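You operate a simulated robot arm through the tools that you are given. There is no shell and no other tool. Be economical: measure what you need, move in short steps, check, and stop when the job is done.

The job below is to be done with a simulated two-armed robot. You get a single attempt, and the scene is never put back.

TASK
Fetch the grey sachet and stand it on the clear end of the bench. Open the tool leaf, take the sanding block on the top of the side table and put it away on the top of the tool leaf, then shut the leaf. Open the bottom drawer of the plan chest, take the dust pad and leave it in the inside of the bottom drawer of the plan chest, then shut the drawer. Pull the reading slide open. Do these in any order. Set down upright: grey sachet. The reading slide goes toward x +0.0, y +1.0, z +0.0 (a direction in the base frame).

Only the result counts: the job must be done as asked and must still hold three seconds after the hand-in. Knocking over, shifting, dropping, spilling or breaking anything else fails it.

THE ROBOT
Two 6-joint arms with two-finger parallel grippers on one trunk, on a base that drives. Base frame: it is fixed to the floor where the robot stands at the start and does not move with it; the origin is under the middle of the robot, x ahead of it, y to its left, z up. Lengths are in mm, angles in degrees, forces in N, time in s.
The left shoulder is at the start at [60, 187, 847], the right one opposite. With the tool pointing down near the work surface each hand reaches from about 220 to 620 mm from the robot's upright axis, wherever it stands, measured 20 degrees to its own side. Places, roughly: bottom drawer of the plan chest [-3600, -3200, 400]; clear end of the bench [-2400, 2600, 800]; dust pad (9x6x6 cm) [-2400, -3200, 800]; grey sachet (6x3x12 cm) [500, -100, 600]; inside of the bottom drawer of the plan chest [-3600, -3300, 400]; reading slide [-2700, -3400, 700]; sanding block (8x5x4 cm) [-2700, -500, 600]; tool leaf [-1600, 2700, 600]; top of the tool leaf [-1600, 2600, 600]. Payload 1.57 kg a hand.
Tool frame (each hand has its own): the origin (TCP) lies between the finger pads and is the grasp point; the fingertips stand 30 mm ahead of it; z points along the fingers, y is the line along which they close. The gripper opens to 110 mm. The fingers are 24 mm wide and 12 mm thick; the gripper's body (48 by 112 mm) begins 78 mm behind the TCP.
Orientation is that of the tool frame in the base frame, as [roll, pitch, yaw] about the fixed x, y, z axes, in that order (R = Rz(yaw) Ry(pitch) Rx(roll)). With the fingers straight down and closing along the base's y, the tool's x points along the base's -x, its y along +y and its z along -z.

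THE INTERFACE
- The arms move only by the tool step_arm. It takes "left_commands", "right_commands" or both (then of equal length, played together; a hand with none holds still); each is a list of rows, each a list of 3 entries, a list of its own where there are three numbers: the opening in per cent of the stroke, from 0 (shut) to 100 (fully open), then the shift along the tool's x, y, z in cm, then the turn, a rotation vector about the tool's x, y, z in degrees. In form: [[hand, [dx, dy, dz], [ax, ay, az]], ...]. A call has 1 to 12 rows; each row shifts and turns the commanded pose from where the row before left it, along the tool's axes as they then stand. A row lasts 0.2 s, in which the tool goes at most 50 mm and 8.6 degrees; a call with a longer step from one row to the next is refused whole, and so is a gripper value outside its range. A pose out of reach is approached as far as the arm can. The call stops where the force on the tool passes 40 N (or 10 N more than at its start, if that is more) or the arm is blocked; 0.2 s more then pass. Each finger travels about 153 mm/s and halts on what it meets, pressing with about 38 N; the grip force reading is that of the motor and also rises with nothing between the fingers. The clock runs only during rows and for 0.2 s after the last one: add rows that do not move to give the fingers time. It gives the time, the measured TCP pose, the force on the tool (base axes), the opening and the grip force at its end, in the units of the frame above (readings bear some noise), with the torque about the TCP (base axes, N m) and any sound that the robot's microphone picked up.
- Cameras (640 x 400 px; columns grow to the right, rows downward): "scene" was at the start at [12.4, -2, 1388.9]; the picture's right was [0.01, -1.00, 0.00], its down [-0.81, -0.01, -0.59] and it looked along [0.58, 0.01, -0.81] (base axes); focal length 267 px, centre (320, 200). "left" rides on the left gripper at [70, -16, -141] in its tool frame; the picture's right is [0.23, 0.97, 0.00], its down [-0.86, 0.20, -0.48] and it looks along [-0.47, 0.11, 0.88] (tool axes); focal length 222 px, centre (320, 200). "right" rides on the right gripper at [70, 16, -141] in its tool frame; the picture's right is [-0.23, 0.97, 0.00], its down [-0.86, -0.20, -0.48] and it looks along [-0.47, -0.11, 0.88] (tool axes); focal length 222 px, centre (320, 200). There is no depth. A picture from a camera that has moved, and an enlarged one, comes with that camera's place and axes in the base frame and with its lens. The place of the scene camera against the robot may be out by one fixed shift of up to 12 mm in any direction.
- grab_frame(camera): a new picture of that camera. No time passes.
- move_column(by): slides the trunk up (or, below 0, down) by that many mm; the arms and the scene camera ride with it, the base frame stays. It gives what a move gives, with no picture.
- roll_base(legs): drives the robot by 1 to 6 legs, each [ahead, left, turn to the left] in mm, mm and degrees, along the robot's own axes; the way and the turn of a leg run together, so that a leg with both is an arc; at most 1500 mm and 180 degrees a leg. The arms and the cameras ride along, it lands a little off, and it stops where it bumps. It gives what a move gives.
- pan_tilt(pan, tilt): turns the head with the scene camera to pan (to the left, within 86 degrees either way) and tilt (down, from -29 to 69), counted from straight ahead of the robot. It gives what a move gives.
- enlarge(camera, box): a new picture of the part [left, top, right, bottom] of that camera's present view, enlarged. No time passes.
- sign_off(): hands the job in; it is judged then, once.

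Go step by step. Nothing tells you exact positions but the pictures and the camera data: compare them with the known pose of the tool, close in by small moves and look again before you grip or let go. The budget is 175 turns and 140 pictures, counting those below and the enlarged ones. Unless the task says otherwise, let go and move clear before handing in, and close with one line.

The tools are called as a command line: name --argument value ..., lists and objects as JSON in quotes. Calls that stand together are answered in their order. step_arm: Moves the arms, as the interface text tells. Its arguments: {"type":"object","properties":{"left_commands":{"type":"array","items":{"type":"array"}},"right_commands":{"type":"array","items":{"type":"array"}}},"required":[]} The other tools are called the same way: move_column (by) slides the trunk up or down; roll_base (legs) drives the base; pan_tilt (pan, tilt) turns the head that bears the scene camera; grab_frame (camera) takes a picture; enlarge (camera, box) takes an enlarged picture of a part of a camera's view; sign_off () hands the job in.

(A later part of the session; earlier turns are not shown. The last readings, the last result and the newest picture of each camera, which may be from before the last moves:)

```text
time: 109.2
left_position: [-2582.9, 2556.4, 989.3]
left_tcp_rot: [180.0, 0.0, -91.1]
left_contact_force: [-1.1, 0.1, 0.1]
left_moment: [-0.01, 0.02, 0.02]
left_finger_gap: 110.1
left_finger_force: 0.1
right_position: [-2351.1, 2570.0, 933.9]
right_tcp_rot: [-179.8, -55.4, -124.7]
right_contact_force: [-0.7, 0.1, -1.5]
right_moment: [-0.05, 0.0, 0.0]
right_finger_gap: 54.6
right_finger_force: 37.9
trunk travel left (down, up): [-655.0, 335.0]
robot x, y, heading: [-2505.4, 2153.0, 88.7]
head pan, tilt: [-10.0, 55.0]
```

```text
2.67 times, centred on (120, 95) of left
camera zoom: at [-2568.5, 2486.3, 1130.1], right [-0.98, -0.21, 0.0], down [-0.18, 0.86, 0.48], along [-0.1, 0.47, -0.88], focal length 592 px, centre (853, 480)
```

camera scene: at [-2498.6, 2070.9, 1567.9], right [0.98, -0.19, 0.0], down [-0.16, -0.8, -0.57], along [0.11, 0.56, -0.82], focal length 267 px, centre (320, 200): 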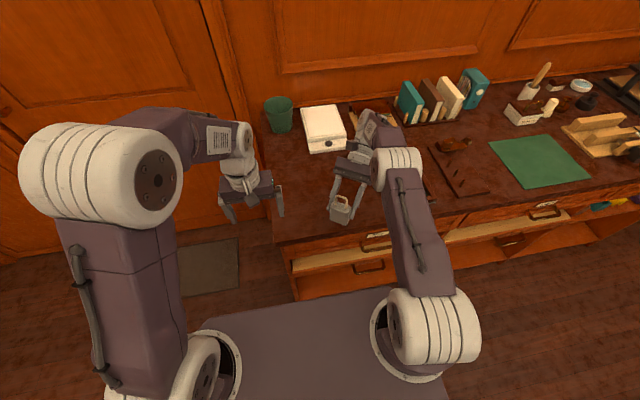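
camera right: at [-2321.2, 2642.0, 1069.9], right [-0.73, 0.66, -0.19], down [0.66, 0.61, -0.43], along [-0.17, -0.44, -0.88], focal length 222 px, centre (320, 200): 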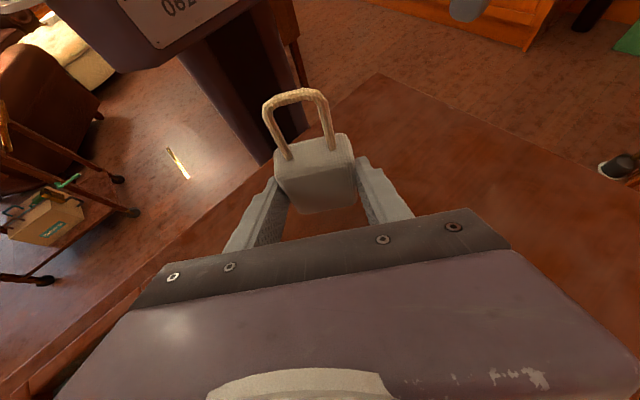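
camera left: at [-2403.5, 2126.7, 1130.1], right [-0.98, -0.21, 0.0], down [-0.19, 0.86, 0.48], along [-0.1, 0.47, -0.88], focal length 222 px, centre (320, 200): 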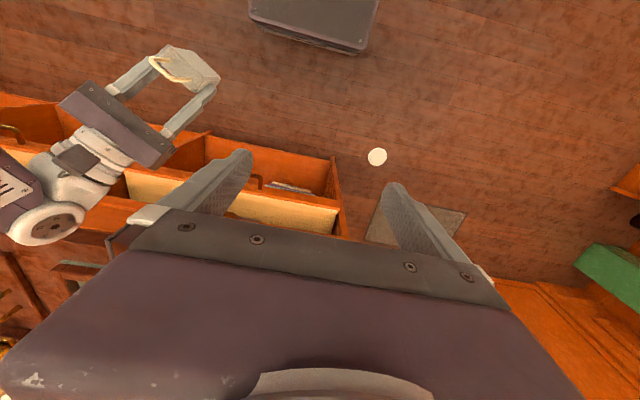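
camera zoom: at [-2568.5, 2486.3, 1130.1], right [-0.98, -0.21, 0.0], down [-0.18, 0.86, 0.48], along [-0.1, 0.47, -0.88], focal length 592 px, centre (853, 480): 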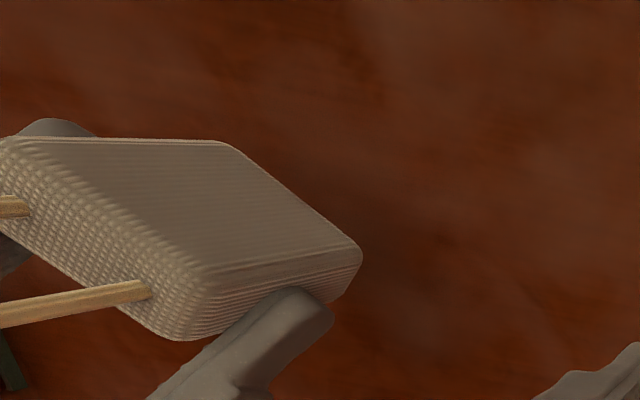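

Clear below. I lower with the trunk so the tilt stays put: 40 mm first.

move_column --by -42

enlarge --camera "scene" --box '[290, 160, 418, 240]'

enlarge --camera "left" --box '[0, 0, 256, 160]'

```text
time: 110.0
left_position: [-2583.2, 2556.0, 949.3]
left_tcp_rot: [180.0, 0.0, -91.2]
left_contact_force: [-0.4, 0.5, -0.8]
left_moment: [0.01, -0.01, -0.02]
left_finger_gap: 109.8
left_finger_force: 0.0
right_position: [-2350.9, 2569.1, 898.9]
right_tcp_rot: [179.9, -55.7, -124.4]
right_contact_force: [0.6, 0.8, 4.8]
right_moment: [-0.01, 0.0, -0.01]
right_finger_gap: 54.8
right_finger_force: 37.8
trunk travel left (down, up): [-615.0, 375.0]
robot x, y, heading: [-2511.5, 2154.6, 88.8]
head pan, tilt: [-10.0, 55.0]
stopped: the force on the tool passed its limit (the readings are from after the stop); the commanded pose is now the measured one
```

```text
5.00 times, centred on (354, 200) of scene
camera zoom: at [-2496.9, 2164.3, 1527.7], right [0.98, -0.19, 0.0], down [-0.16, -0.8, -0.57], along [0.11, 0.56, -0.82], focal length 1334 px, centre (150, 200)
```

zoom: 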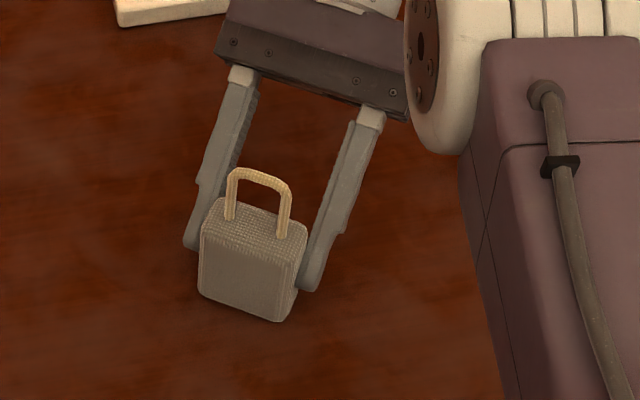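

```text
2.50 times, centred on (128, 80) of left
camera zoom: at [-2568.6, 2485.9, 1090.1], right [-0.98, -0.21, 0.0], down [-0.18, 0.86, 0.48], along [-0.1, 0.47, -0.88], focal length 555 px, centre (800, 500)
```

zoom: 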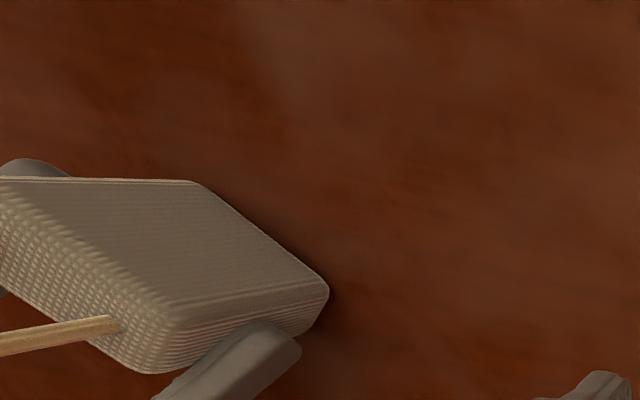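

Contact felt and the sachet appears seated on the bench. I open gently.

step_arm --right_commands '[[48, [0, 0, 0], [0, 0, 0]], [56, [0, 0, 0], [0, 0, 0]], [64, [0, 0, 0], [0, 0, 0]], [75, [0, 0, 0], [0, 0, 0]], [75, [0, 0, 0], [0, 0, 0]]]'

enlarge --camera "scene" --box '[290, 160, 418, 240]'

grab_frame --camera "right"

```text
time: 111.2
left_position: [-2583.0, 2556.4, 949.4]
left_tcp_rot: [180.0, 0.0, -91.1]
left_contact_force: [0.2, -1.0, -0.5]
left_moment: [-0.01, -0.02, 0.02]
left_finger_gap: 110.1
left_finger_force: 0.1
right_position: [-2350.2, 2568.6, 898.7]
right_tcp_rot: [180.0, -55.7, -124.4]
right_contact_force: [-1.1, -0.2, -0.6]
right_moment: [0.0, 0.01, 0.0]
right_finger_gap: 82.4
right_finger_force: 0.1
trunk travel left (down, up): [-615.0, 375.0]
robot x, y, heading: [-2506.6, 2155.8, 88.9]
head pan, tilt: [-10.0, 55.0]
```

```text
5.00 times, centred on (354, 200) of scene
camera zoom: at [-2496.7, 2164.7, 1528.1], right [0.98, -0.19, 0.0], down [-0.16, -0.8, -0.57], along [0.11, 0.56, -0.82], focal length 1334 px, centre (150, 200)
```

zoom: 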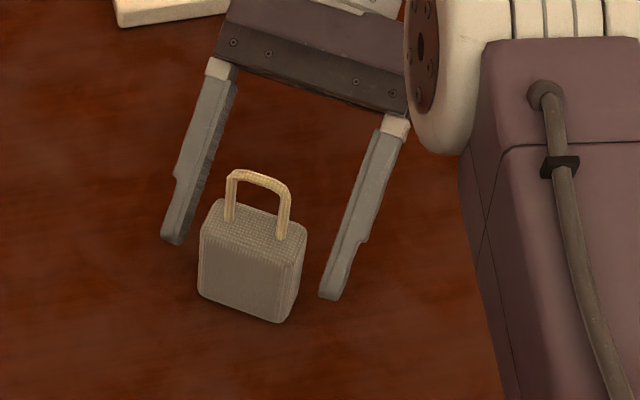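

```text
73 pictures are left
camera right: at [-2320.4, 2642.0, 1034.7], right [-0.73, 0.66, -0.19], down [0.66, 0.61, -0.44], along [-0.17, -0.44, -0.88], focal length 222 px, centre (320, 200)
```

right: 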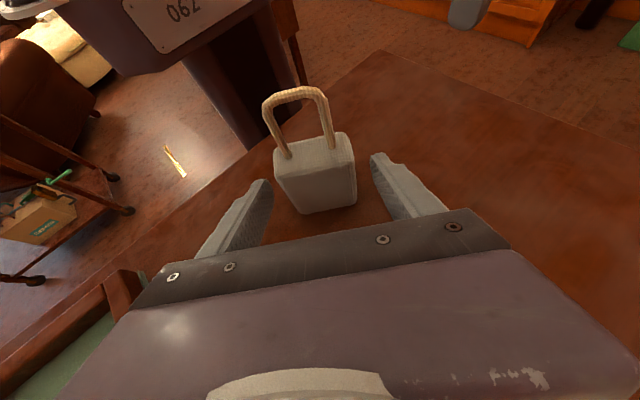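

It stands upright. I open fully and rise straight up with the trunk, then back the base away.

step_arm --right_commands '[[100, [0, 0, 0], [0, 0, 0]], [100, [0, 0, 0], [0, 0, 0]]]'

move_column --by 180

enlarge --camera "scene" --box '[240, 120, 480, 270]'

```text
time: 111.8
left_position: [-2582.5, 2556.2, 949.9]
left_tcp_rot: [-179.9, 0.0, -91.3]
left_contact_force: [-0.3, 0.2, 0.3]
left_moment: [0.02, 0.0, 0.04]
left_finger_gap: 110.0
left_finger_force: 0.1
right_position: [-2351.2, 2568.5, 897.6]
right_tcp_rot: [179.8, -55.7, -124.5]
right_contact_force: [0.0, 0.8, 0.4]
right_moment: [0.04, 0.0, -0.01]
right_finger_gap: 110.0
right_finger_force: 0.0
trunk travel left (down, up): [-615.0, 375.0]
robot x, y, heading: [-2507.7, 2156.5, 88.8]
head pan, tilt: [-10.0, 55.0]
```

```text
time: 113.8
left_position: [-2583.4, 2557.5, 1130.1]
left_tcp_rot: [180.0, 0.1, -91.1]
left_contact_force: [0.0, 1.0, -0.8]
left_moment: [-0.01, 0.0, -0.01]
left_finger_gap: 110.2
left_finger_force: 0.0
right_position: [-2349.6, 2570.1, 1078.3]
right_tcp_rot: [179.9, -55.7, -124.4]
right_contact_force: [0.7, 0.2, 0.6]
right_moment: [0.03, -0.04, -0.02]
right_finger_gap: 110.2
right_finger_force: 0.0
trunk travel left (down, up): [-795.0, 195.0]
robot x, y, heading: [-2506.5, 2155.1, 89.0]
head pan, tilt: [-10.0, 55.0]
```

```text
2.67 times, centred on (360, 195) of scene
camera zoom: at [-2496.7, 2164.9, 1708.0], right [0.98, -0.19, 0.0], down [-0.16, -0.8, -0.57], along [0.11, 0.56, -0.82], focal length 712 px, centre (213, 213)
```

zoom: 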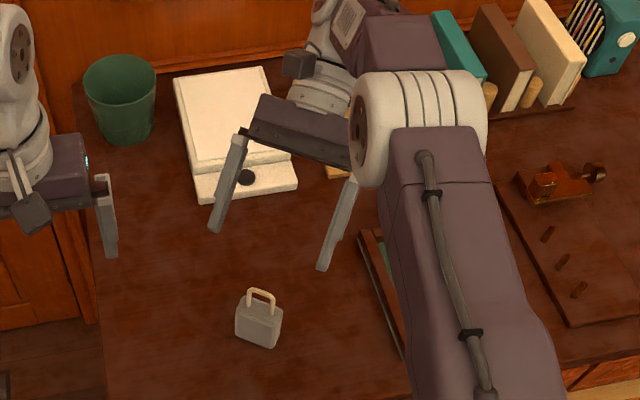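

Sachet task done. I back away, straighten the right hand, and drive over to the middle bay.

roll_base --legs '[[-400, 0, 0], [0, -500, 0], [0, -300, 0]]'

step_arm --right_commands '[[100, [0, 0, 0], [0, -8, 0]], [100, [0, 0, 0], [0, -8, 0]], [100, [0, 0, 0], [0, -8, 0]], [100, [0, 0, 0], [0, -8, 0]], [100, [0, 0, 0], [0, -8, 0]], [100, [0, 0, 0], [0, -8, 0]], [100, [0, 0, 0], [0, -7.7, 0]]]'

move_column --by -400

pan_tilt --pan -3 --tilt 35

grab_frame --camera "scene"

```text
time: 120.4
left_position: [-1805.3, 2145.1, 1129.4]
left_tcp_rot: [-179.9, 0.0, -91.2]
left_contact_force: [-0.5, 0.1, -0.1]
left_moment: [0.0, -0.03, -0.03]
left_finger_gap: 110.2
left_finger_force: 0.0
right_position: [-1571.9, 2157.9, 1078.6]
right_tcp_rot: [-179.9, -55.7, -124.6]
right_contact_force: [-0.4, -0.2, 0.4]
right_moment: [-0.01, 0.01, 0.0]
right_finger_gap: 110.1
right_finger_force: 0.1
trunk travel left (down, up): [-795.0, 195.0]
robot x, y, heading: [-1728.2, 1748.2, 89.0]
head pan, tilt: [-10.0, 55.0]
```

```text
time: 122.0
left_position: [-1804.4, 2144.1, 1129.4]
left_tcp_rot: [-180.0, 0.0, -91.2]
left_contact_force: [-0.1, 0.0, 0.2]
left_moment: [0.0, -0.02, 0.0]
left_finger_gap: 110.1
left_finger_force: 0.1
right_position: [-1571.1, 2157.3, 1077.7]
right_tcp_rot: [-179.9, 0.1, -124.4]
right_contact_force: [-0.2, -0.6, -0.2]
right_moment: [-0.01, 0.0, 0.03]
right_finger_gap: 109.9
right_finger_force: 0.1
trunk travel left (down, up): [-795.0, 195.0]
robot x, y, heading: [-1730.7, 1747.9, 88.8]
head pan, tilt: [-10.0, 55.0]
```

```text
time: 125.8
left_position: [-1802.6, 2144.8, 729.1]
left_tcp_rot: [179.9, 0.0, -91.2]
left_contact_force: [-0.8, 0.4, 0.2]
left_moment: [0.02, 0.0, 0.03]
left_finger_gap: 110.1
left_finger_force: 0.0
right_position: [-1570.2, 2157.6, 677.6]
right_tcp_rot: [179.9, 0.0, -124.5]
right_contact_force: [-0.3, -0.4, -0.2]
right_moment: [-0.02, 0.01, 0.0]
right_finger_gap: 110.0
right_finger_force: 0.0
trunk travel left (down, up): [-395.0, 595.0]
robot x, y, heading: [-1730.9, 1743.6, 88.7]
head pan, tilt: [-10.0, 55.0]
```

```text
time: 126.7
left_position: [-1803.1, 2144.7, 728.9]
left_tcp_rot: [180.0, -0.1, -91.3]
left_contact_force: [0.0, 0.6, -0.3]
left_moment: [-0.01, -0.01, 0.01]
left_finger_gap: 110.0
left_finger_force: 0.0
right_position: [-1570.3, 2158.3, 678.5]
right_tcp_rot: [179.9, 0.0, -124.4]
right_contact_force: [0.1, 0.4, 0.2]
right_moment: [-0.02, 0.01, 0.05]
right_finger_gap: 109.9
right_finger_force: 0.1
trunk travel left (down, up): [-395.0, 595.0]
robot x, y, heading: [-1730.3, 1747.2, 88.7]
head pan, tilt: [-3.0, 35.0]
```

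```text
71 pictures are left
camera scene: at [-1724.7, 1770.4, 1336.3], right [1.0, -0.07, 0.0], down [-0.04, -0.57, -0.82], along [0.06, 0.82, -0.57], focal length 267 px, centre (320, 200)
```

scene: 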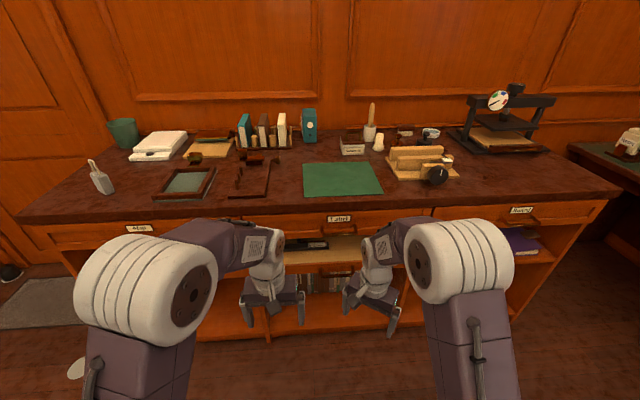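

enlarge --camera "scene" --box '[240, 190, 432, 310]'

grab_frame --camera "right"

```text
3.33 times, centred on (336, 250) of scene
camera zoom: at [-1724.7, 1770.4, 1336.3], right [1.0, -0.07, 0.0], down [-0.04, -0.57, -0.82], along [0.06, 0.82, -0.57], focal length 890 px, centre (267, 33)
```

zoom: 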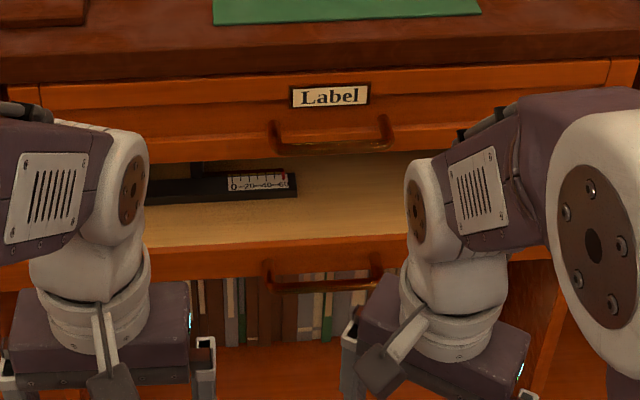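

```text
69 pictures are left
camera right: at [-1623.5, 2109.0, 818.7], right [-0.67, 0.74, 0.0], down [0.65, 0.59, 0.48], along [0.35, 0.32, -0.88], focal length 222 px, centre (320, 200)
```

right: 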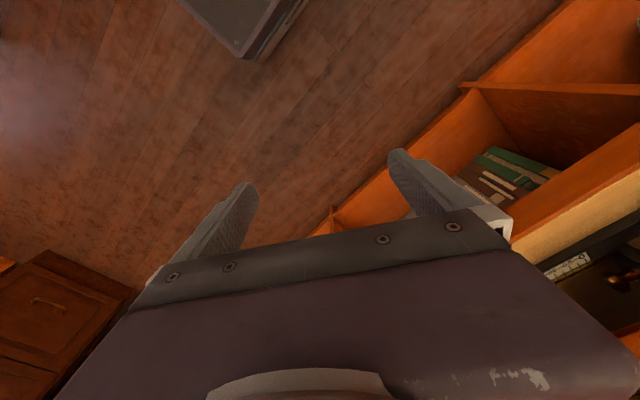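

The leaf's bar handle is at about [-1610, 2430, 535]. I turn the right hand so its fingers close in the vertical plane and pitch it forward.

step_arm --right_commands '[[100, [0, 0, 0], [0, 0, 7.95]], [100, [0, 0, 0], [0, 0, 7.95]], [100, [0, 0, 0], [0, 0, 7.95]], [100, [0, 0, 0], [0, 0, 7.95]], [100, [0, 0, 0], [0, 0, 7.95]], [100, [0, 0, 0], [0, 0, 7.95]], [100, [0, 0, 0], [0, 0, 7.95]], [80, [0, 0, 0], [-8, 0, 0]], [60, [0, 0, 0], [-8, 0, 0]], [60, [0, 0, 0], [-8, 0, 0]], [60, [0, 0, 0], [-8, 0, 0]], [60, [0, 0, 0], [-8, 0, 0]]]'

step_arm --right_commands '[[60, [0, 0, 0], [-8, 0, 0]], [60, [0, 0, 0], [-8, 0, 0]], [60, [0, 0, 0], [-8, 0, 0]]]'

```text
time: 129.3
left_position: [-1803.8, 2145.4, 729.6]
left_tcp_rot: [-179.9, 0.0, -91.2]
left_contact_force: [0.0, 0.8, 0.5]
left_moment: [-0.03, 0.03, -0.01]
left_finger_gap: 109.8
left_finger_force: 0.0
right_position: [-1578.6, 2157.4, 681.8]
right_tcp_rot: [157.2, -1.9, -179.3]
right_contact_force: [0.1, -0.1, 0.1]
right_moment: [-0.01, 0.03, -0.01]
right_finger_gap: 65.9
right_finger_force: 0.0
right hand out of reach, approached as far as the arm can: row 10, 11, 12
trunk travel left (down, up): [-395.0, 595.0]
robot x, y, heading: [-1726.4, 1748.1, 88.7]
head pan, tilt: [-3.0, 35.0]
```

```text
time: 130.1
left_position: [-1803.7, 2145.3, 730.0]
left_tcp_rot: [180.0, -0.1, -91.2]
left_contact_force: [-0.2, -0.3, 0.8]
left_moment: [0.01, 0.05, -0.01]
left_finger_gap: 110.2
left_finger_force: 0.0
right_position: [-1585.0, 2194.6, 680.1]
right_tcp_rot: [133.2, -1.8, -179.4]
right_contact_force: [-0.3, 0.4, 0.4]
right_moment: [-0.04, 0.01, 0.02]
right_finger_gap: 66.0
right_finger_force: 0.0
right hand out of reach, approached as far as the arm can: row 1, 2, 3
trunk travel left (down, up): [-395.0, 595.0]
robot x, y, heading: [-1727.6, 1745.4, 88.8]
head pan, tilt: [-3.0, 35.0]
```

step_arm --right_commands '[[60, [0, 2.0, 2.2], [0, 0, 0]], [60, [0, 2.0, 2.2], [0, 0, 0]], [60, [0, 2.0, 2.2], [0, 0, 0]], [60, [0, 0, 0], [-8, 0, 0]], [60, [0, 0, 0], [-8, 0, 0]], [60, [0, 0, 0], [0, 0, 0]]]'

grab_frame --camera "scene"

grab_frame --camera "right"

```text
time: 131.5
left_position: [-1803.6, 2145.3, 729.8]
left_tcp_rot: [180.0, 0.0, -91.2]
left_contact_force: [0.7, -0.5, 0.7]
left_moment: [-0.01, 0.02, 0.02]
left_finger_gap: 110.1
left_finger_force: 0.1
right_position: [-1589.8, 2300.0, 692.7]
right_tcp_rot: [117.9, -1.9, -179.3]
right_contact_force: [-0.3, -0.4, 0.6]
right_moment: [-0.01, 0.04, 0.04]
right_finger_gap: 66.0
right_finger_force: 0.0
right hand out of reach, approached as far as the arm can: row 5
trunk travel left (down, up): [-395.0, 595.0]
robot x, y, heading: [-1727.5, 1743.5, 88.6]
head pan, tilt: [-3.0, 35.0]
```

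```text
68 pictures are left
camera scene: at [-1724.6, 1770.3, 1336.3], right [1.0, -0.07, 0.0], down [-0.04, -0.57, -0.82], along [0.06, 0.82, -0.57], focal length 267 px, centre (320, 200)
```

scene: 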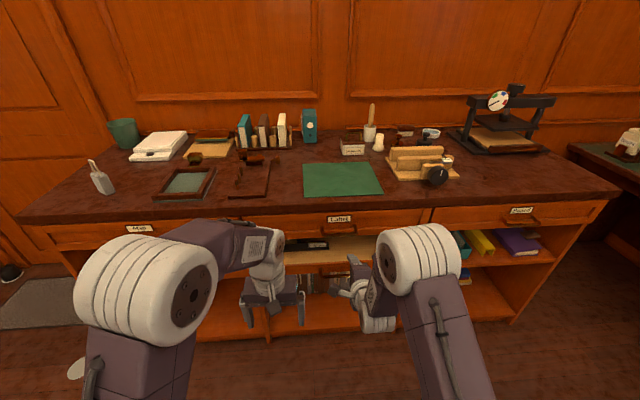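

```text
67 pictures are left
camera right: at [-1654.2, 2182.1, 773.3], right [0.25, 0.46, 0.85], down [0.86, -0.51, 0.02], along [0.44, 0.73, -0.52], focal length 222 px, centre (320, 200)
```

right: 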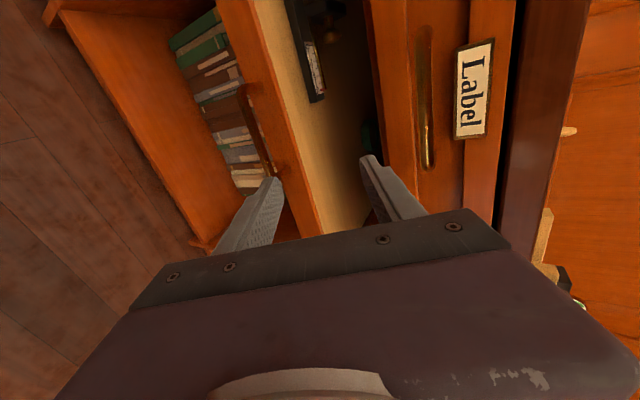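

enlarge --camera "right" --box '[200, 40, 360, 200]'

```text
2.50 times, centred on (280, 120) of right
camera zoom: at [-1654.2, 2182.1, 773.3], right [0.25, 0.46, 0.85], down [0.86, -0.51, 0.02], along [0.44, 0.73, -0.52], focal length 555 px, centre (420, 400)
```

zoom: 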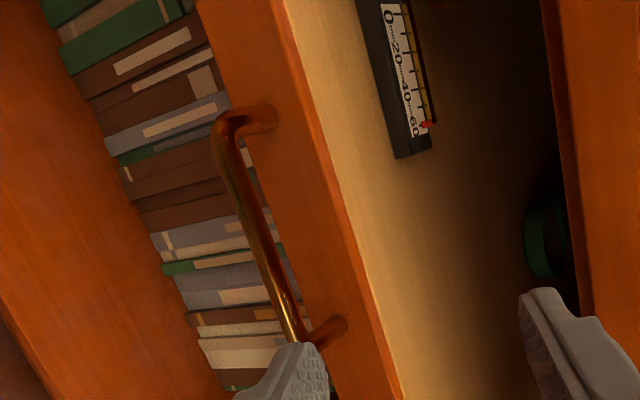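

Handle bar is about 120 mm wide, centre ≈[-1614, 2409, 537]. I lower the trunk 150, drive ahead 60 and shift the hand left.

move_column --by -150

roll_base --legs '[[60, 0, 0]]'

step_arm --right_commands '[[40, [2.4, 0, 0], [0, 0, 0]], [40, [0, 0, 0], [0, 0, 0]]]'

grab_frame --camera "right"

```text
time: 133.2
left_position: [-1804.0, 2144.0, 580.2]
left_tcp_rot: [-180.0, 0.0, -91.2]
left_contact_force: [-0.4, 0.5, -0.1]
left_moment: [0.01, 0.0, -0.02]
left_finger_gap: 109.8
left_finger_force: 0.1
right_position: [-1589.0, 2300.8, 542.2]
right_tcp_rot: [117.8, -1.9, -179.5]
right_contact_force: [-0.2, 1.0, 0.3]
right_moment: [0.0, -0.02, -0.04]
right_finger_gap: 66.0
right_finger_force: 0.0
trunk travel left (down, up): [-245.0, 745.0]
robot x, y, heading: [-1727.9, 1745.8, 88.6]
head pan, tilt: [-3.0, 35.0]
```

```text
time: 134.2
left_position: [-1802.0, 2206.7, 579.2]
left_tcp_rot: [179.9, -0.1, -91.2]
left_contact_force: [0.6, -0.2, -0.7]
left_moment: [-0.02, -0.03, -0.01]
left_finger_gap: 109.9
left_finger_force: 0.0
right_position: [-1587.4, 2362.8, 541.7]
right_tcp_rot: [117.7, -1.9, -179.4]
right_contact_force: [0.2, -0.8, -0.2]
right_moment: [0.0, 0.01, 0.03]
right_finger_gap: 65.7
right_finger_force: 0.1
trunk travel left (down, up): [-245.0, 745.0]
robot x, y, heading: [-1729.6, 1808.3, 88.5]
head pan, tilt: [-3.0, 35.0]
```

```text
time: 134.8
left_position: [-1802.6, 2205.3, 579.6]
left_tcp_rot: [-179.9, 0.0, -91.2]
left_contact_force: [0.0, 0.6, 0.8]
left_moment: [-0.01, 0.02, -0.01]
left_finger_gap: 110.2
left_finger_force: 0.0
right_position: [-1611.5, 2362.6, 544.3]
right_tcp_rot: [117.6, -1.8, -179.1]
right_contact_force: [-0.1, 1.3, 8.1]
right_moment: [0.24, -0.02, 0.06]
right_finger_gap: 50.6
right_finger_force: 3.8
trunk travel left (down, up): [-245.0, 745.0]
robot x, y, heading: [-1726.0, 1807.4, 88.9]
head pan, tilt: [-3.0, 35.0]
```

```text
65 pictures are left
camera right: at [-1677.4, 2243.7, 625.6], right [0.25, 0.45, 0.86], down [0.86, -0.5, 0.02], along [0.44, 0.73, -0.52], focal length 222 px, centre (320, 200)
```

right: 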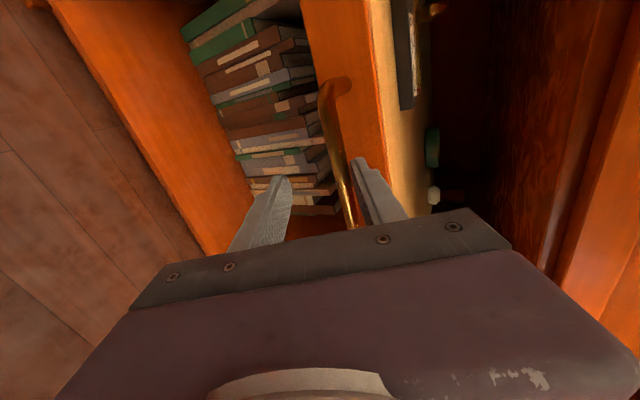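

The bar is already between the fingers, near the upper one. I raise the hand 12 mm, go forward a little and close.

step_arm --right_commands '[[50, [0, 1.4, 0.1], [0, 0, 0]], [50, [0, 0.3, 0.6], [0, 0, 0]], [20, [0, 0, 0], [0, 0, 0]], [0, [0, 0, 0], [0, 0, 0]], [0, [0, 0, 0], [0, 0, 0]]]'

grab_frame --camera "right"

```text
time: 136.0
left_position: [-1802.9, 2206.4, 580.3]
left_tcp_rot: [-180.0, 0.1, -91.2]
left_contact_force: [-0.6, 0.1, 0.3]
left_moment: [0.0, 0.0, -0.01]
left_finger_gap: 110.1
left_finger_force: 0.1
right_position: [-1611.2, 2376.6, 557.8]
right_tcp_rot: [117.4, -1.8, -179.3]
right_contact_force: [2.1, 1.8, 12.3]
right_moment: [0.24, -0.71, 0.42]
right_finger_gap: 13.4
right_finger_force: 30.0
trunk travel left (down, up): [-245.0, 745.0]
robot x, y, heading: [-1730.4, 1805.1, 88.7]
head pan, tilt: [-3.0, 35.0]
```

```text
64 pictures are left
camera right: at [-1676.9, 2257.0, 638.4], right [0.25, 0.45, 0.86], down [0.86, -0.51, 0.02], along [0.44, 0.73, -0.52], focal length 222 px, centre (320, 200)
```

right: 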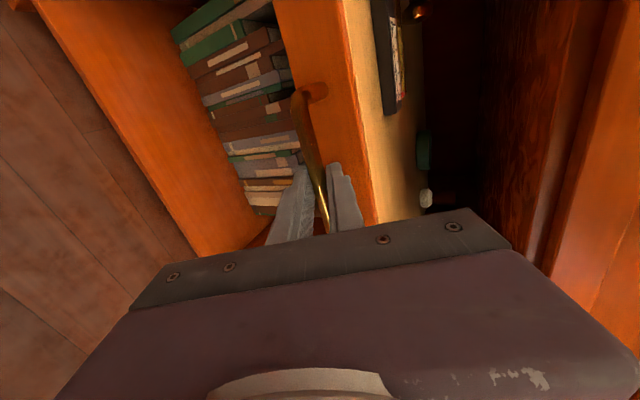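

Handle gripped. I pull by driving back 200 mm.

roll_base --legs '[[-200, 0, 0]]'

grab_frame --camera "right"

grab_frame --camera "scene"

```text
time: 137.6
left_position: [-1807.8, 2006.0, 579.4]
left_tcp_rot: [179.8, 0.1, -90.9]
left_contact_force: [-0.2, 0.0, 0.4]
left_moment: [0.01, 0.02, -0.03]
left_finger_gap: 110.3
left_finger_force: 0.1
right_position: [-1616.2, 2178.4, 556.7]
right_tcp_rot: [117.7, -2.0, -179.0]
right_contact_force: [23.2, -0.7, 17.1]
right_moment: [0.31, -0.85, -0.19]
right_finger_gap: 13.4
right_finger_force: 29.9
trunk travel left (down, up): [-245.0, 745.0]
robot x, y, heading: [-1732.9, 1611.9, 89.0]
head pan, tilt: [-3.0, 35.0]
```

```text
63 pictures are left
camera right: at [-1681.6, 2058.1, 638.0], right [0.25, 0.46, 0.85], down [0.86, -0.5, 0.02], along [0.44, 0.74, -0.52], focal length 222 px, centre (320, 200)
```

right: 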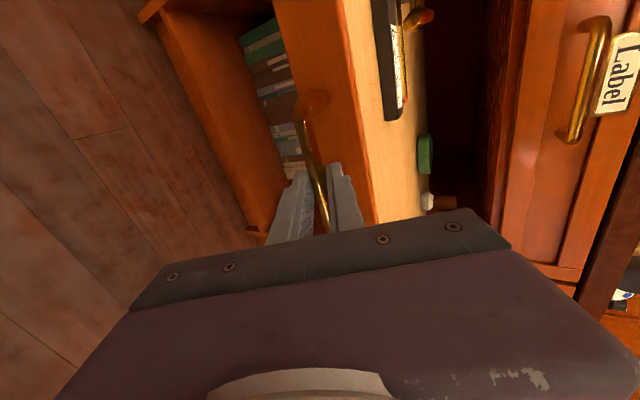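

```text
62 pictures are left
camera scene: at [-1725.5, 1631.0, 1186.4], right [1.0, -0.07, 0.0], down [-0.04, -0.57, -0.82], along [0.05, 0.82, -0.57], focal length 267 px, centre (320, 200)
```

scene: 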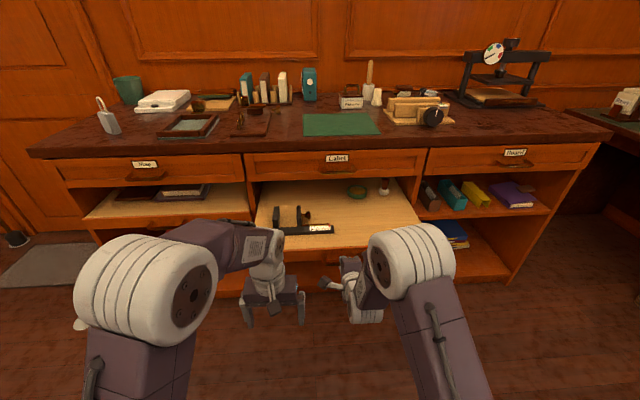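

The leaf is open 200 mm with a free area at front right. I release and back off.

step_arm --right_commands '[[40, [0, 0, 0], [0, 0, 0]], [60, [0, 0, 0], [0, 0, 0]], [60, [0, 0, 0], [0, 0, 0]]]'

roll_base --legs '[[-60, 0, 0]]'

grab_frame --camera "right"

```text
time: 138.4
left_position: [-1808.7, 2008.0, 579.7]
left_tcp_rot: [-180.0, 0.0, -90.8]
left_contact_force: [-0.3, 0.4, -1.0]
left_moment: [-0.03, -0.01, 0.03]
left_finger_gap: 109.8
left_finger_force: 0.0
right_position: [-1617.3, 2178.8, 554.9]
right_tcp_rot: [117.7, -1.8, -179.1]
right_contact_force: [0.1, -0.2, -0.2]
right_moment: [0.03, -0.03, -0.03]
right_finger_gap: 65.9
right_finger_force: 0.0
trunk travel left (down, up): [-245.0, 745.0]
robot x, y, heading: [-1736.3, 1607.0, 89.0]
head pan, tilt: [-3.0, 35.0]
```

```text
time: 139.3
left_position: [-1808.8, 1981.0, 579.2]
left_tcp_rot: [179.9, 0.0, -90.8]
left_contact_force: [0.1, 0.4, 0.2]
left_moment: [-0.01, 0.01, 0.02]
left_finger_gap: 110.0
left_finger_force: 0.0
right_position: [-1617.7, 2151.7, 555.0]
right_tcp_rot: [117.6, -2.0, -179.0]
right_contact_force: [-0.2, 0.1, 0.3]
right_moment: [0.03, 0.02, -0.04]
right_finger_gap: 66.0
right_finger_force: 0.1
trunk travel left (down, up): [-245.0, 745.0]
robot x, y, heading: [-1731.1, 1583.1, 89.2]
head pan, tilt: [-3.0, 35.0]
stopped in leg 1: the robot was blocked; the commanded pose is now the measured one
```

```text
61 pictures are left
camera right: at [-1683.0, 2033.1, 637.2], right [0.25, 0.46, 0.85], down [0.86, -0.5, 0.02], along [0.44, 0.73, -0.52], focal length 222 px, centre (320, 200)
```

right: 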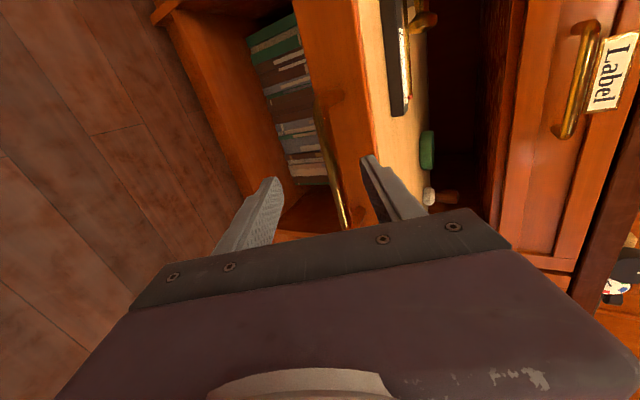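

Blocked behind (likely the cart), so I stop there. The lower finger is already clear of the bar; I raise the trunk and then move sideways away from the cart, and look.

move_column --by 150

pan_tilt --pan -86 --tilt 45

grab_frame --camera "scene"

```text
time: 141.1
left_position: [-1808.5, 1980.7, 730.9]
left_tcp_rot: [-180.0, 0.0, -90.9]
left_contact_force: [-0.6, 0.1, 1.0]
left_moment: [-0.03, 0.03, 0.0]
left_finger_gap: 109.9
left_finger_force: 0.0
right_position: [-1616.7, 2151.2, 706.3]
right_tcp_rot: [117.7, -1.9, -179.1]
right_contact_force: [0.0, -0.7, -0.6]
right_moment: [0.0, 0.03, 0.01]
right_finger_gap: 65.9
right_finger_force: 0.1
trunk travel left (down, up): [-395.0, 595.0]
robot x, y, heading: [-1729.4, 1583.7, 89.2]
head pan, tilt: [-3.0, 35.0]
```

```text
time: 142.7
left_position: [-1808.8, 1980.7, 731.0]
left_tcp_rot: [180.0, 0.0, -90.9]
left_contact_force: [0.3, 0.0, -0.3]
left_moment: [-0.01, 0.0, 0.02]
left_finger_gap: 110.3
left_finger_force: 0.1
right_position: [-1617.0, 2151.7, 706.2]
right_tcp_rot: [117.6, -1.9, -179.0]
right_contact_force: [0.3, -0.1, 0.0]
right_moment: [-0.02, -0.04, 0.01]
right_finger_gap: 65.8
right_finger_force: 0.1
trunk travel left (down, up): [-395.0, 595.0]
robot x, y, heading: [-1736.8, 1580.9, 89.2]
head pan, tilt: [-85.9, 45.0]
```

```text
60 pictures are left
camera scene: at [-1652.3, 1523.5, 1321.5], right [0.06, -1.0, 0.0], down [-0.71, -0.04, -0.71], along [0.71, 0.04, -0.71], focal length 267 px, centre (320, 200)
```

scene: 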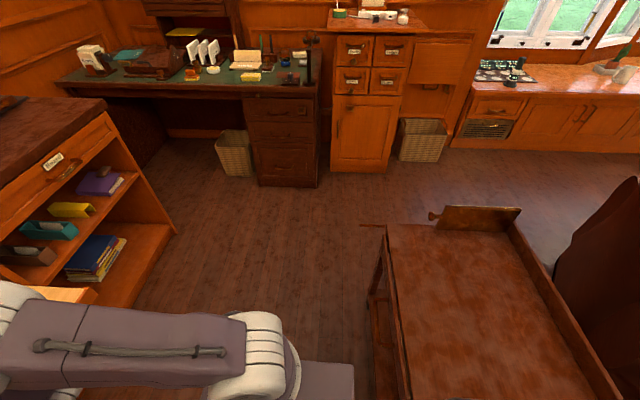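

I bring the right hand back to vertical, then move left and south through the corridor toward the side table.

step_arm --right_commands '[[60, [0, 0, 0], [7.8, 0, 0]], [60, [0, 0, 0], [7.8, 0, 0]], [60, [0, 0, 0], [7.8, 0, 0]], [60, [0, 0, 0], [7.8, 0, 0]], [60, [0, 0, 0], [7.8, 0, 0]], [60, [0, 0, 0], [7.8, 0, 0]], [60, [0, 0, 0], [7.8, 0, 0]], [60, [0, 0, 0], [7.8, 0, 0]], [60, [0, -3.5, 0], [0, 0, 0]], [60, [0, -3.5, 0], [0, 0, 0]]]'

step_arm --right_commands '[[60, [0, 0, 0], [0, 0, -8]], [60, [0, 0, 0], [0, 0, -8]], [60, [0, 0, 0], [0, 0, -8]], [60, [0, 0, 0], [0, 0, -8]], [60, [0, 0, 0], [0, 0, -8]], [60, [0, 0, 0], [0, 0, -8]], [60, [0, 0, 0], [0, 0, -8]], [60, [0, 0, 0], [0, 0, -8]], [60, [0, 0, 0], [0, 0, -8]], [60, [0, 0, 0], [0, 0, -8]], [60, [0, 0, 0], [0, 0, -8]]]'

roll_base --legs '[[40, 0, 0], [0, 330, 0], [0, 0, 90]]'

pan_tilt --pan 60 --tilt 30

grab_frame --camera "scene"

```text
time: 144.9
left_position: [-1808.7, 1980.9, 730.0]
left_tcp_rot: [180.0, 0.0, -90.9]
left_contact_force: [-0.1, -0.5, 0.4]
left_moment: [0.01, 0.0, 0.02]
left_finger_gap: 110.2
left_finger_force: 0.1
right_position: [-1613.0, 2078.8, 707.0]
right_tcp_rot: [-179.9, -1.9, -179.0]
right_contact_force: [-0.6, -1.1, -0.6]
right_moment: [0.03, -0.01, 0.0]
right_finger_gap: 66.1
right_finger_force: 0.0
right hand out of reach, approached as far as the arm can: row 3, 4
trunk travel left (down, up): [-395.0, 595.0]
robot x, y, heading: [-1733.1, 1584.6, 89.4]
head pan, tilt: [-85.9, 45.0]
```

```text
time: 147.3
left_position: [-1808.2, 1979.9, 729.5]
left_tcp_rot: [179.9, 0.0, -90.9]
left_contact_force: [-0.2, 0.1, 0.9]
left_moment: [0.01, 0.0, 0.0]
left_finger_gap: 110.2
left_finger_force: 0.0
right_position: [-1611.9, 2082.8, 705.1]
right_tcp_rot: [178.1, -0.2, -90.8]
right_contact_force: [0.6, 0.2, 0.2]
right_moment: [0.01, -0.04, 0.02]
right_finger_gap: 66.1
right_finger_force: 0.0
trunk travel left (down, up): [-395.0, 595.0]
robot x, y, heading: [-1734.2, 1580.6, 88.9]
head pan, tilt: [-85.9, 45.0]
```

```text
time: 153.7
left_position: [-2461.1, 1551.9, 730.3]
left_tcp_rot: [-180.0, 0.0, -1.2]
left_contact_force: [0.4, 0.4, 0.2]
left_moment: [0.03, 0.02, 0.01]
left_finger_gap: 109.9
left_finger_force: 0.1
right_position: [-2562.8, 1747.4, 705.5]
right_tcp_rot: [178.2, -0.2, -1.4]
right_contact_force: [-0.6, 0.5, -0.5]
right_moment: [0.0, 0.05, 0.01]
right_finger_gap: 66.0
right_finger_force: 0.1
trunk travel left (down, up): [-395.0, 595.0]
robot x, y, heading: [-2062.1, 1624.0, 178.9]
head pan, tilt: [-85.9, 45.0]
```

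```text
time: 156.0
left_position: [-2460.3, 1551.2, 731.2]
left_tcp_rot: [180.0, 0.1, -1.2]
left_contact_force: [0.3, -0.2, -1.4]
left_moment: [-0.02, 0.0, 0.02]
left_finger_gap: 109.9
left_finger_force: 0.2
right_position: [-2561.7, 1746.5, 705.2]
right_tcp_rot: [178.0, -0.1, -1.4]
right_contact_force: [0.3, 0.1, -0.1]
right_moment: [0.01, 0.01, -0.01]
right_finger_gap: 66.2
right_finger_force: 0.2
trunk travel left (down, up): [-395.0, 595.0]
robot x, y, heading: [-2062.6, 1626.2, 178.4]
head pan, tilt: [60.0, 30.0]
```

```text
59 pictures are left
camera scene: at [-2049.6, 1543.9, 1344.1], right [-0.85, 0.52, 0.0], down [0.26, 0.43, -0.87], along [-0.45, -0.74, -0.5], focal length 267 px, centre (320, 200)
```

scene: 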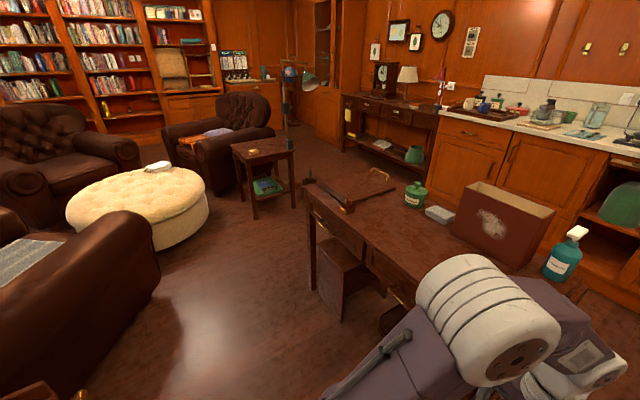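

The side table is near [-2700, -520] with the block on it at about [-2670, -560]. It has to be approached from the north, since the pouf blocks the east. I back east, turn to face south, and drive down the corridor.

roll_base --legs '[[-140, 0, 0], [0, 0, 91], [500, 0, 0], [500, 0, 0], [300, 0, 0]]'

pan_tilt --pan -25 --tilt 30

grab_frame --camera "scene"

```text
time: 167.6
left_position: [-1849.0, 21.2, 730.8]
left_tcp_rot: [179.9, 0.0, 90.4]
left_contact_force: [-0.5, -0.2, -0.3]
left_moment: [-0.02, -0.02, 0.01]
left_finger_gap: 109.8
left_finger_force: 0.1
right_position: [-2043.7, -83.4, 704.9]
right_tcp_rot: [178.0, -0.1, 90.2]
right_contact_force: [-1.0, 0.3, 0.5]
right_moment: [-0.04, -0.02, -0.02]
right_finger_gap: 66.0
right_finger_force: 0.0
trunk travel left (down, up): [-395.0, 595.0]
robot x, y, heading: [-1936.7, 420.9, -89.3]
head pan, tilt: [60.0, 30.0]
stopped in leg 5: the robot was blocked; the commanded pose is now the measured one
```

```text
time: 169.2
left_position: [-1849.0, 22.7, 730.0]
left_tcp_rot: [-180.0, -0.1, 90.4]
left_contact_force: [0.0, -0.1, 0.2]
left_moment: [-0.02, 0.02, 0.05]
left_finger_gap: 110.1
left_finger_force: 0.0
right_position: [-2042.2, -83.9, 705.0]
right_tcp_rot: [178.0, -0.1, 90.2]
right_contact_force: [0.2, -0.3, 0.6]
right_moment: [-0.04, 0.0, -0.03]
right_finger_gap: 65.9
right_finger_force: 0.0
trunk travel left (down, up): [-395.0, 595.0]
robot x, y, heading: [-1937.6, 417.0, -89.9]
head pan, tilt: [-25.0, 30.0]
```

```text
58 pictures are left
camera scene: at [-1973.1, 393.8, 1344.1], right [-0.91, 0.42, 0.0], down [0.21, 0.45, -0.87], along [-0.36, -0.79, -0.5], focal length 267 px, centre (320, 200)
```

scene: 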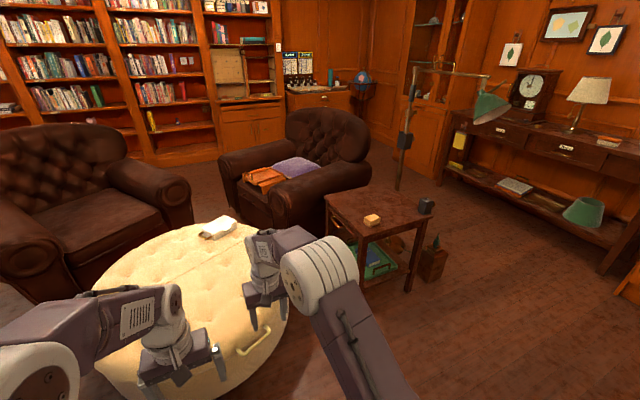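

Something blocks ahead (probably the armchair corner). I back 40 mm, shift west, then forward.

roll_base --legs '[[-40, 0, 0], [0, -230, 0], [300, 0, 0]]'

pan_tilt --pan -25 --tilt 45

grab_frame --camera "scene"

```text
time: 173.1
left_position: [-2084.7, -248.1, 730.5]
left_tcp_rot: [-179.9, 0.0, 90.3]
left_contact_force: [-0.6, 0.4, 1.0]
left_moment: [0.02, 0.02, 0.02]
left_finger_gap: 110.2
left_finger_force: 0.0
right_position: [-2277.9, -352.8, 705.6]
right_tcp_rot: [178.1, -0.1, 90.2]
right_contact_force: [0.6, 0.3, -0.5]
right_moment: [0.03, -0.03, 0.0]
right_finger_gap: 66.0
right_finger_force: 0.0
trunk travel left (down, up): [-395.0, 595.0]
robot x, y, heading: [-2169.2, 151.2, -89.9]
head pan, tilt: [-25.0, 30.0]
```

```text
time: 173.8
left_position: [-2085.3, -247.0, 729.4]
left_tcp_rot: [-180.0, 0.0, 90.4]
left_contact_force: [0.0, -0.5, 0.3]
left_moment: [-0.02, 0.04, 0.01]
left_finger_gap: 110.0
left_finger_force: 0.1
right_position: [-2277.8, -352.9, 704.7]
right_tcp_rot: [178.1, -0.1, 90.1]
right_contact_force: [-0.6, -0.5, -0.2]
right_moment: [0.0, -0.02, -0.01]
right_finger_gap: 65.9
right_finger_force: 0.1
trunk travel left (down, up): [-395.0, 595.0]
robot x, y, heading: [-2170.5, 149.1, -89.4]
head pan, tilt: [-25.0, 45.0]
```

```text
57 pictures are left
camera scene: at [-2206.0, 132.7, 1321.6], right [-0.91, 0.42, 0.0], down [0.29, 0.64, -0.71], along [-0.29, -0.64, -0.71], focal length 267 px, centre (320, 200)
```

scene: 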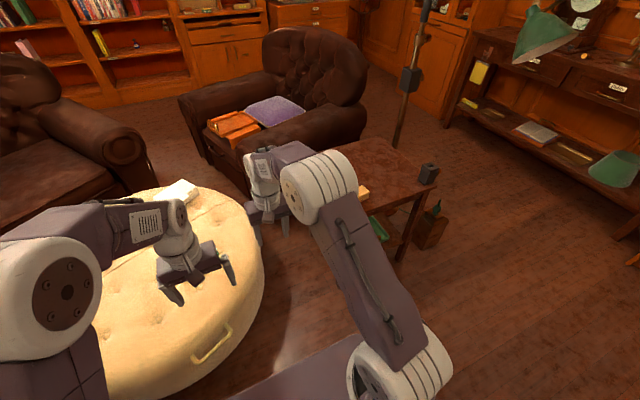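

The block is at about [-2650, -467], table front edge y≈-385. I move to line the right hand up with it.

roll_base --legs '[[0, -200, 0], [110, -150, 0]]'

grab_frame --camera "right"

```text
time: 176.6
left_position: [-2437.0, -362.2, 729.8]
left_tcp_rot: [-180.0, 0.0, 89.9]
left_contact_force: [-0.5, 0.0, 0.8]
left_moment: [0.03, -0.02, 0.0]
left_finger_gap: 109.9
left_finger_force: 0.0
right_position: [-2631.4, -466.6, 704.4]
right_tcp_rot: [178.1, -0.1, 89.7]
right_contact_force: [-1.1, 0.8, -0.7]
right_moment: [0.03, -0.01, -0.01]
right_finger_gap: 65.9
right_finger_force: 0.0
trunk travel left (down, up): [-395.0, 595.0]
robot x, y, heading: [-2519.7, 35.6, -90.1]
head pan, tilt: [-25.0, 45.0]
```

```text
56 pictures are left
camera right: at [-2619.6, -397.3, 845.9], right [0.97, -0.23, 0.03], down [-0.22, -0.85, 0.47], along [-0.08, -0.46, -0.88], focal length 222 px, centre (320, 200)
```

right: 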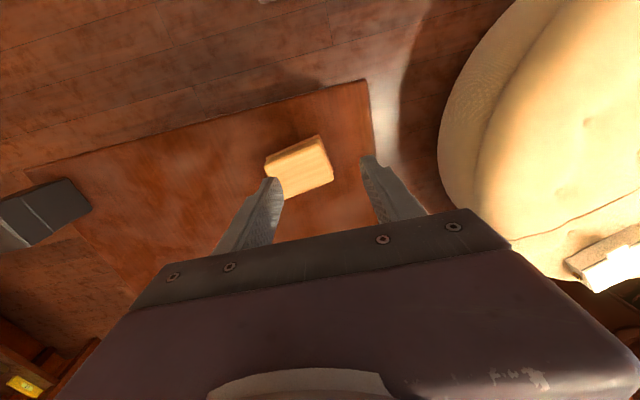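

enlarge --camera "right" --box '[240, 120, 368, 200]'

```text
5.00 times, centred on (304, 160) of right
camera zoom: at [-2619.6, -397.3, 845.9], right [0.97, -0.23, 0.03], down [-0.22, -0.85, 0.47], along [-0.08, -0.46, -0.88], focal length 1111 px, centre (400, 400)
```

zoom: 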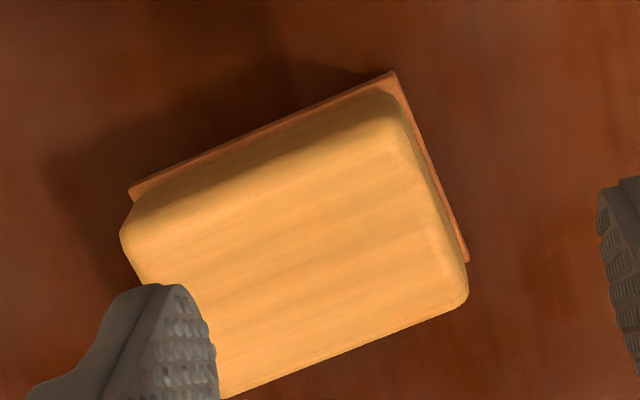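

The block's long axis is about 10° off x. I open fully, align over it at [-2650, -474], and descend partway.

step_arm --right_commands '[[100, [-0.74, -1.86, 0], [1.9, 0, 0]], [100, [0, 0, 0], [0, 0, -5]], [100, [0, 0, 0], [0, 0, -5]], [100, [0, 0, 2], [0, 0, 0]], [100, [0, 0, 2], [0, 0, 0]], [100, [0, 0, 0], [0, 0, 0]]]'

grab_frame --camera "right"

```text
time: 178.0
left_position: [-2434.5, -362.7, 729.1]
left_tcp_rot: [-179.9, -0.1, 89.8]
left_contact_force: [0.4, 0.8, -0.8]
left_moment: [0.02, 0.03, 0.0]
left_finger_gap: 110.1
left_finger_force: 0.1
right_position: [-2652.1, -472.2, 665.6]
right_tcp_rot: [-180.0, 0.0, 99.8]
right_contact_force: [-0.1, 0.6, 0.1]
right_moment: [0.0, 0.0, -0.02]
right_finger_gap: 110.1
right_finger_force: 0.1
trunk travel left (down, up): [-395.0, 595.0]
robot x, y, heading: [-2517.7, 35.3, -90.0]
head pan, tilt: [-25.0, 45.0]
```

```text
54 pictures are left
camera right: at [-2646.9, -401.3, 806.1], right [1.0, -0.06, 0.0], down [-0.05, -0.88, 0.48], along [-0.03, -0.48, -0.88], focal length 222 px, centre (320, 200)
```

right: 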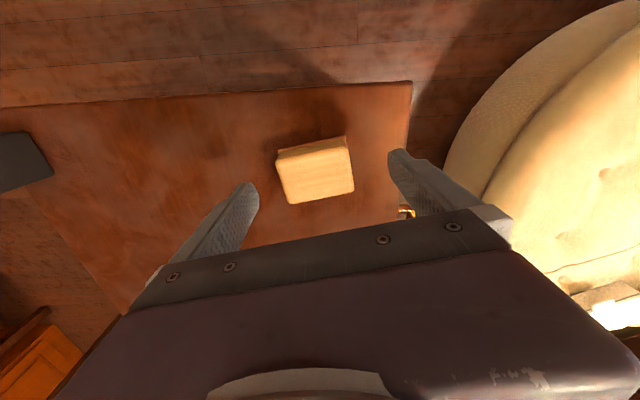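

step_arm --right_commands '[[100, [0.4, 0, 2], [0, 0, 0]], [100, [0, 0, 2], [0, 0, 0]], [100, [0, 0, 0], [0, 0, 0]]]'

grab_frame --camera "right"

```text
time: 178.8
left_position: [-2436.4, -362.5, 728.9]
left_tcp_rot: [180.0, 0.0, 89.9]
left_contact_force: [0.4, 0.4, 0.3]
left_moment: [0.0, -0.01, 0.01]
left_finger_gap: 109.9
left_finger_force: 0.1
right_position: [-2650.2, -467.2, 625.3]
right_tcp_rot: [-179.9, 0.0, 99.7]
right_contact_force: [0.2, -0.3, -0.4]
right_moment: [-0.01, 0.03, -0.03]
right_finger_gap: 110.0
right_finger_force: 0.0
trunk travel left (down, up): [-395.0, 595.0]
robot x, y, heading: [-2519.3, 32.2, -90.0]
head pan, tilt: [-25.0, 45.0]
```

```text
53 pictures are left
camera right: at [-2646.7, -396.2, 766.2], right [1.0, -0.06, 0.0], down [-0.05, -0.88, 0.48], along [-0.03, -0.48, -0.88], focal length 222 px, centre (320, 200)
```

right: 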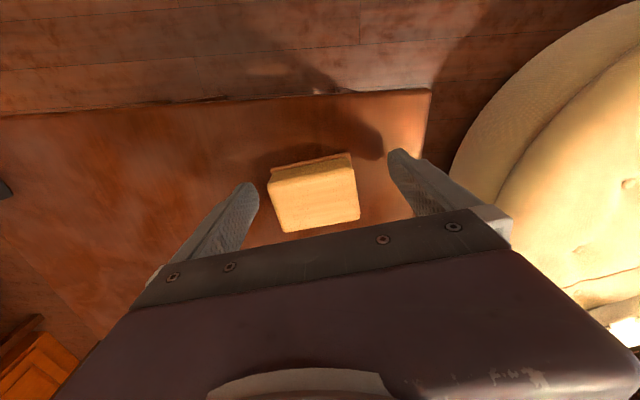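

Using size cues, the block's top is ~50 mm below the TCP and offset by (-25, -12) mm in the tool frame. I shift, then descend.

step_arm --right_commands '[[100, [-2.5, -1.2, 0], [0, 0, 0]], [100, [0, 0, 1.5], [0, 0, 0]], [100, [0, 0, 0], [0, 0, 0]]]'

grab_frame --camera "right"

```text
time: 179.6
left_position: [-2436.2, -360.9, 730.3]
left_tcp_rot: [-180.0, 0.1, 89.9]
left_contact_force: [0.4, 0.5, 0.2]
left_moment: [-0.01, 0.03, 0.01]
left_finger_gap: 110.0
left_finger_force: 0.2
right_position: [-2658.7, -496.3, 609.7]
right_tcp_rot: [180.0, 0.0, 99.7]
right_contact_force: [0.2, 0.9, 1.7]
right_moment: [0.01, -0.09, 0.05]
right_finger_gap: 109.9
right_finger_force: 0.0
trunk travel left (down, up): [-395.0, 595.0]
robot x, y, heading: [-2521.0, 36.6, -90.1]
head pan, tilt: [-25.0, 45.0]
```

```text
52 pictures are left
camera right: at [-2654.3, -425.4, 750.7], right [1.0, -0.06, 0.0], down [-0.05, -0.88, 0.48], along [-0.03, -0.48, -0.88], focal length 222 px, centre (320, 200)
```

right: 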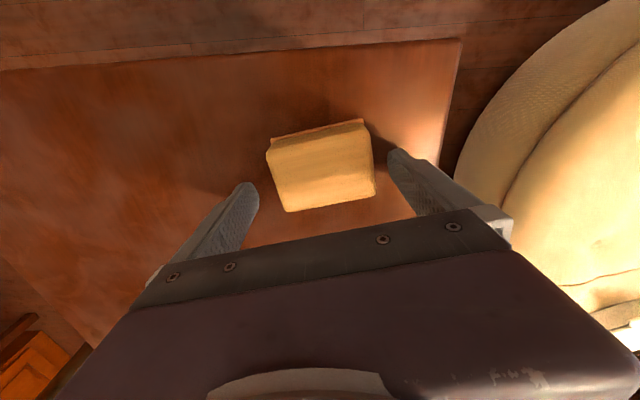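

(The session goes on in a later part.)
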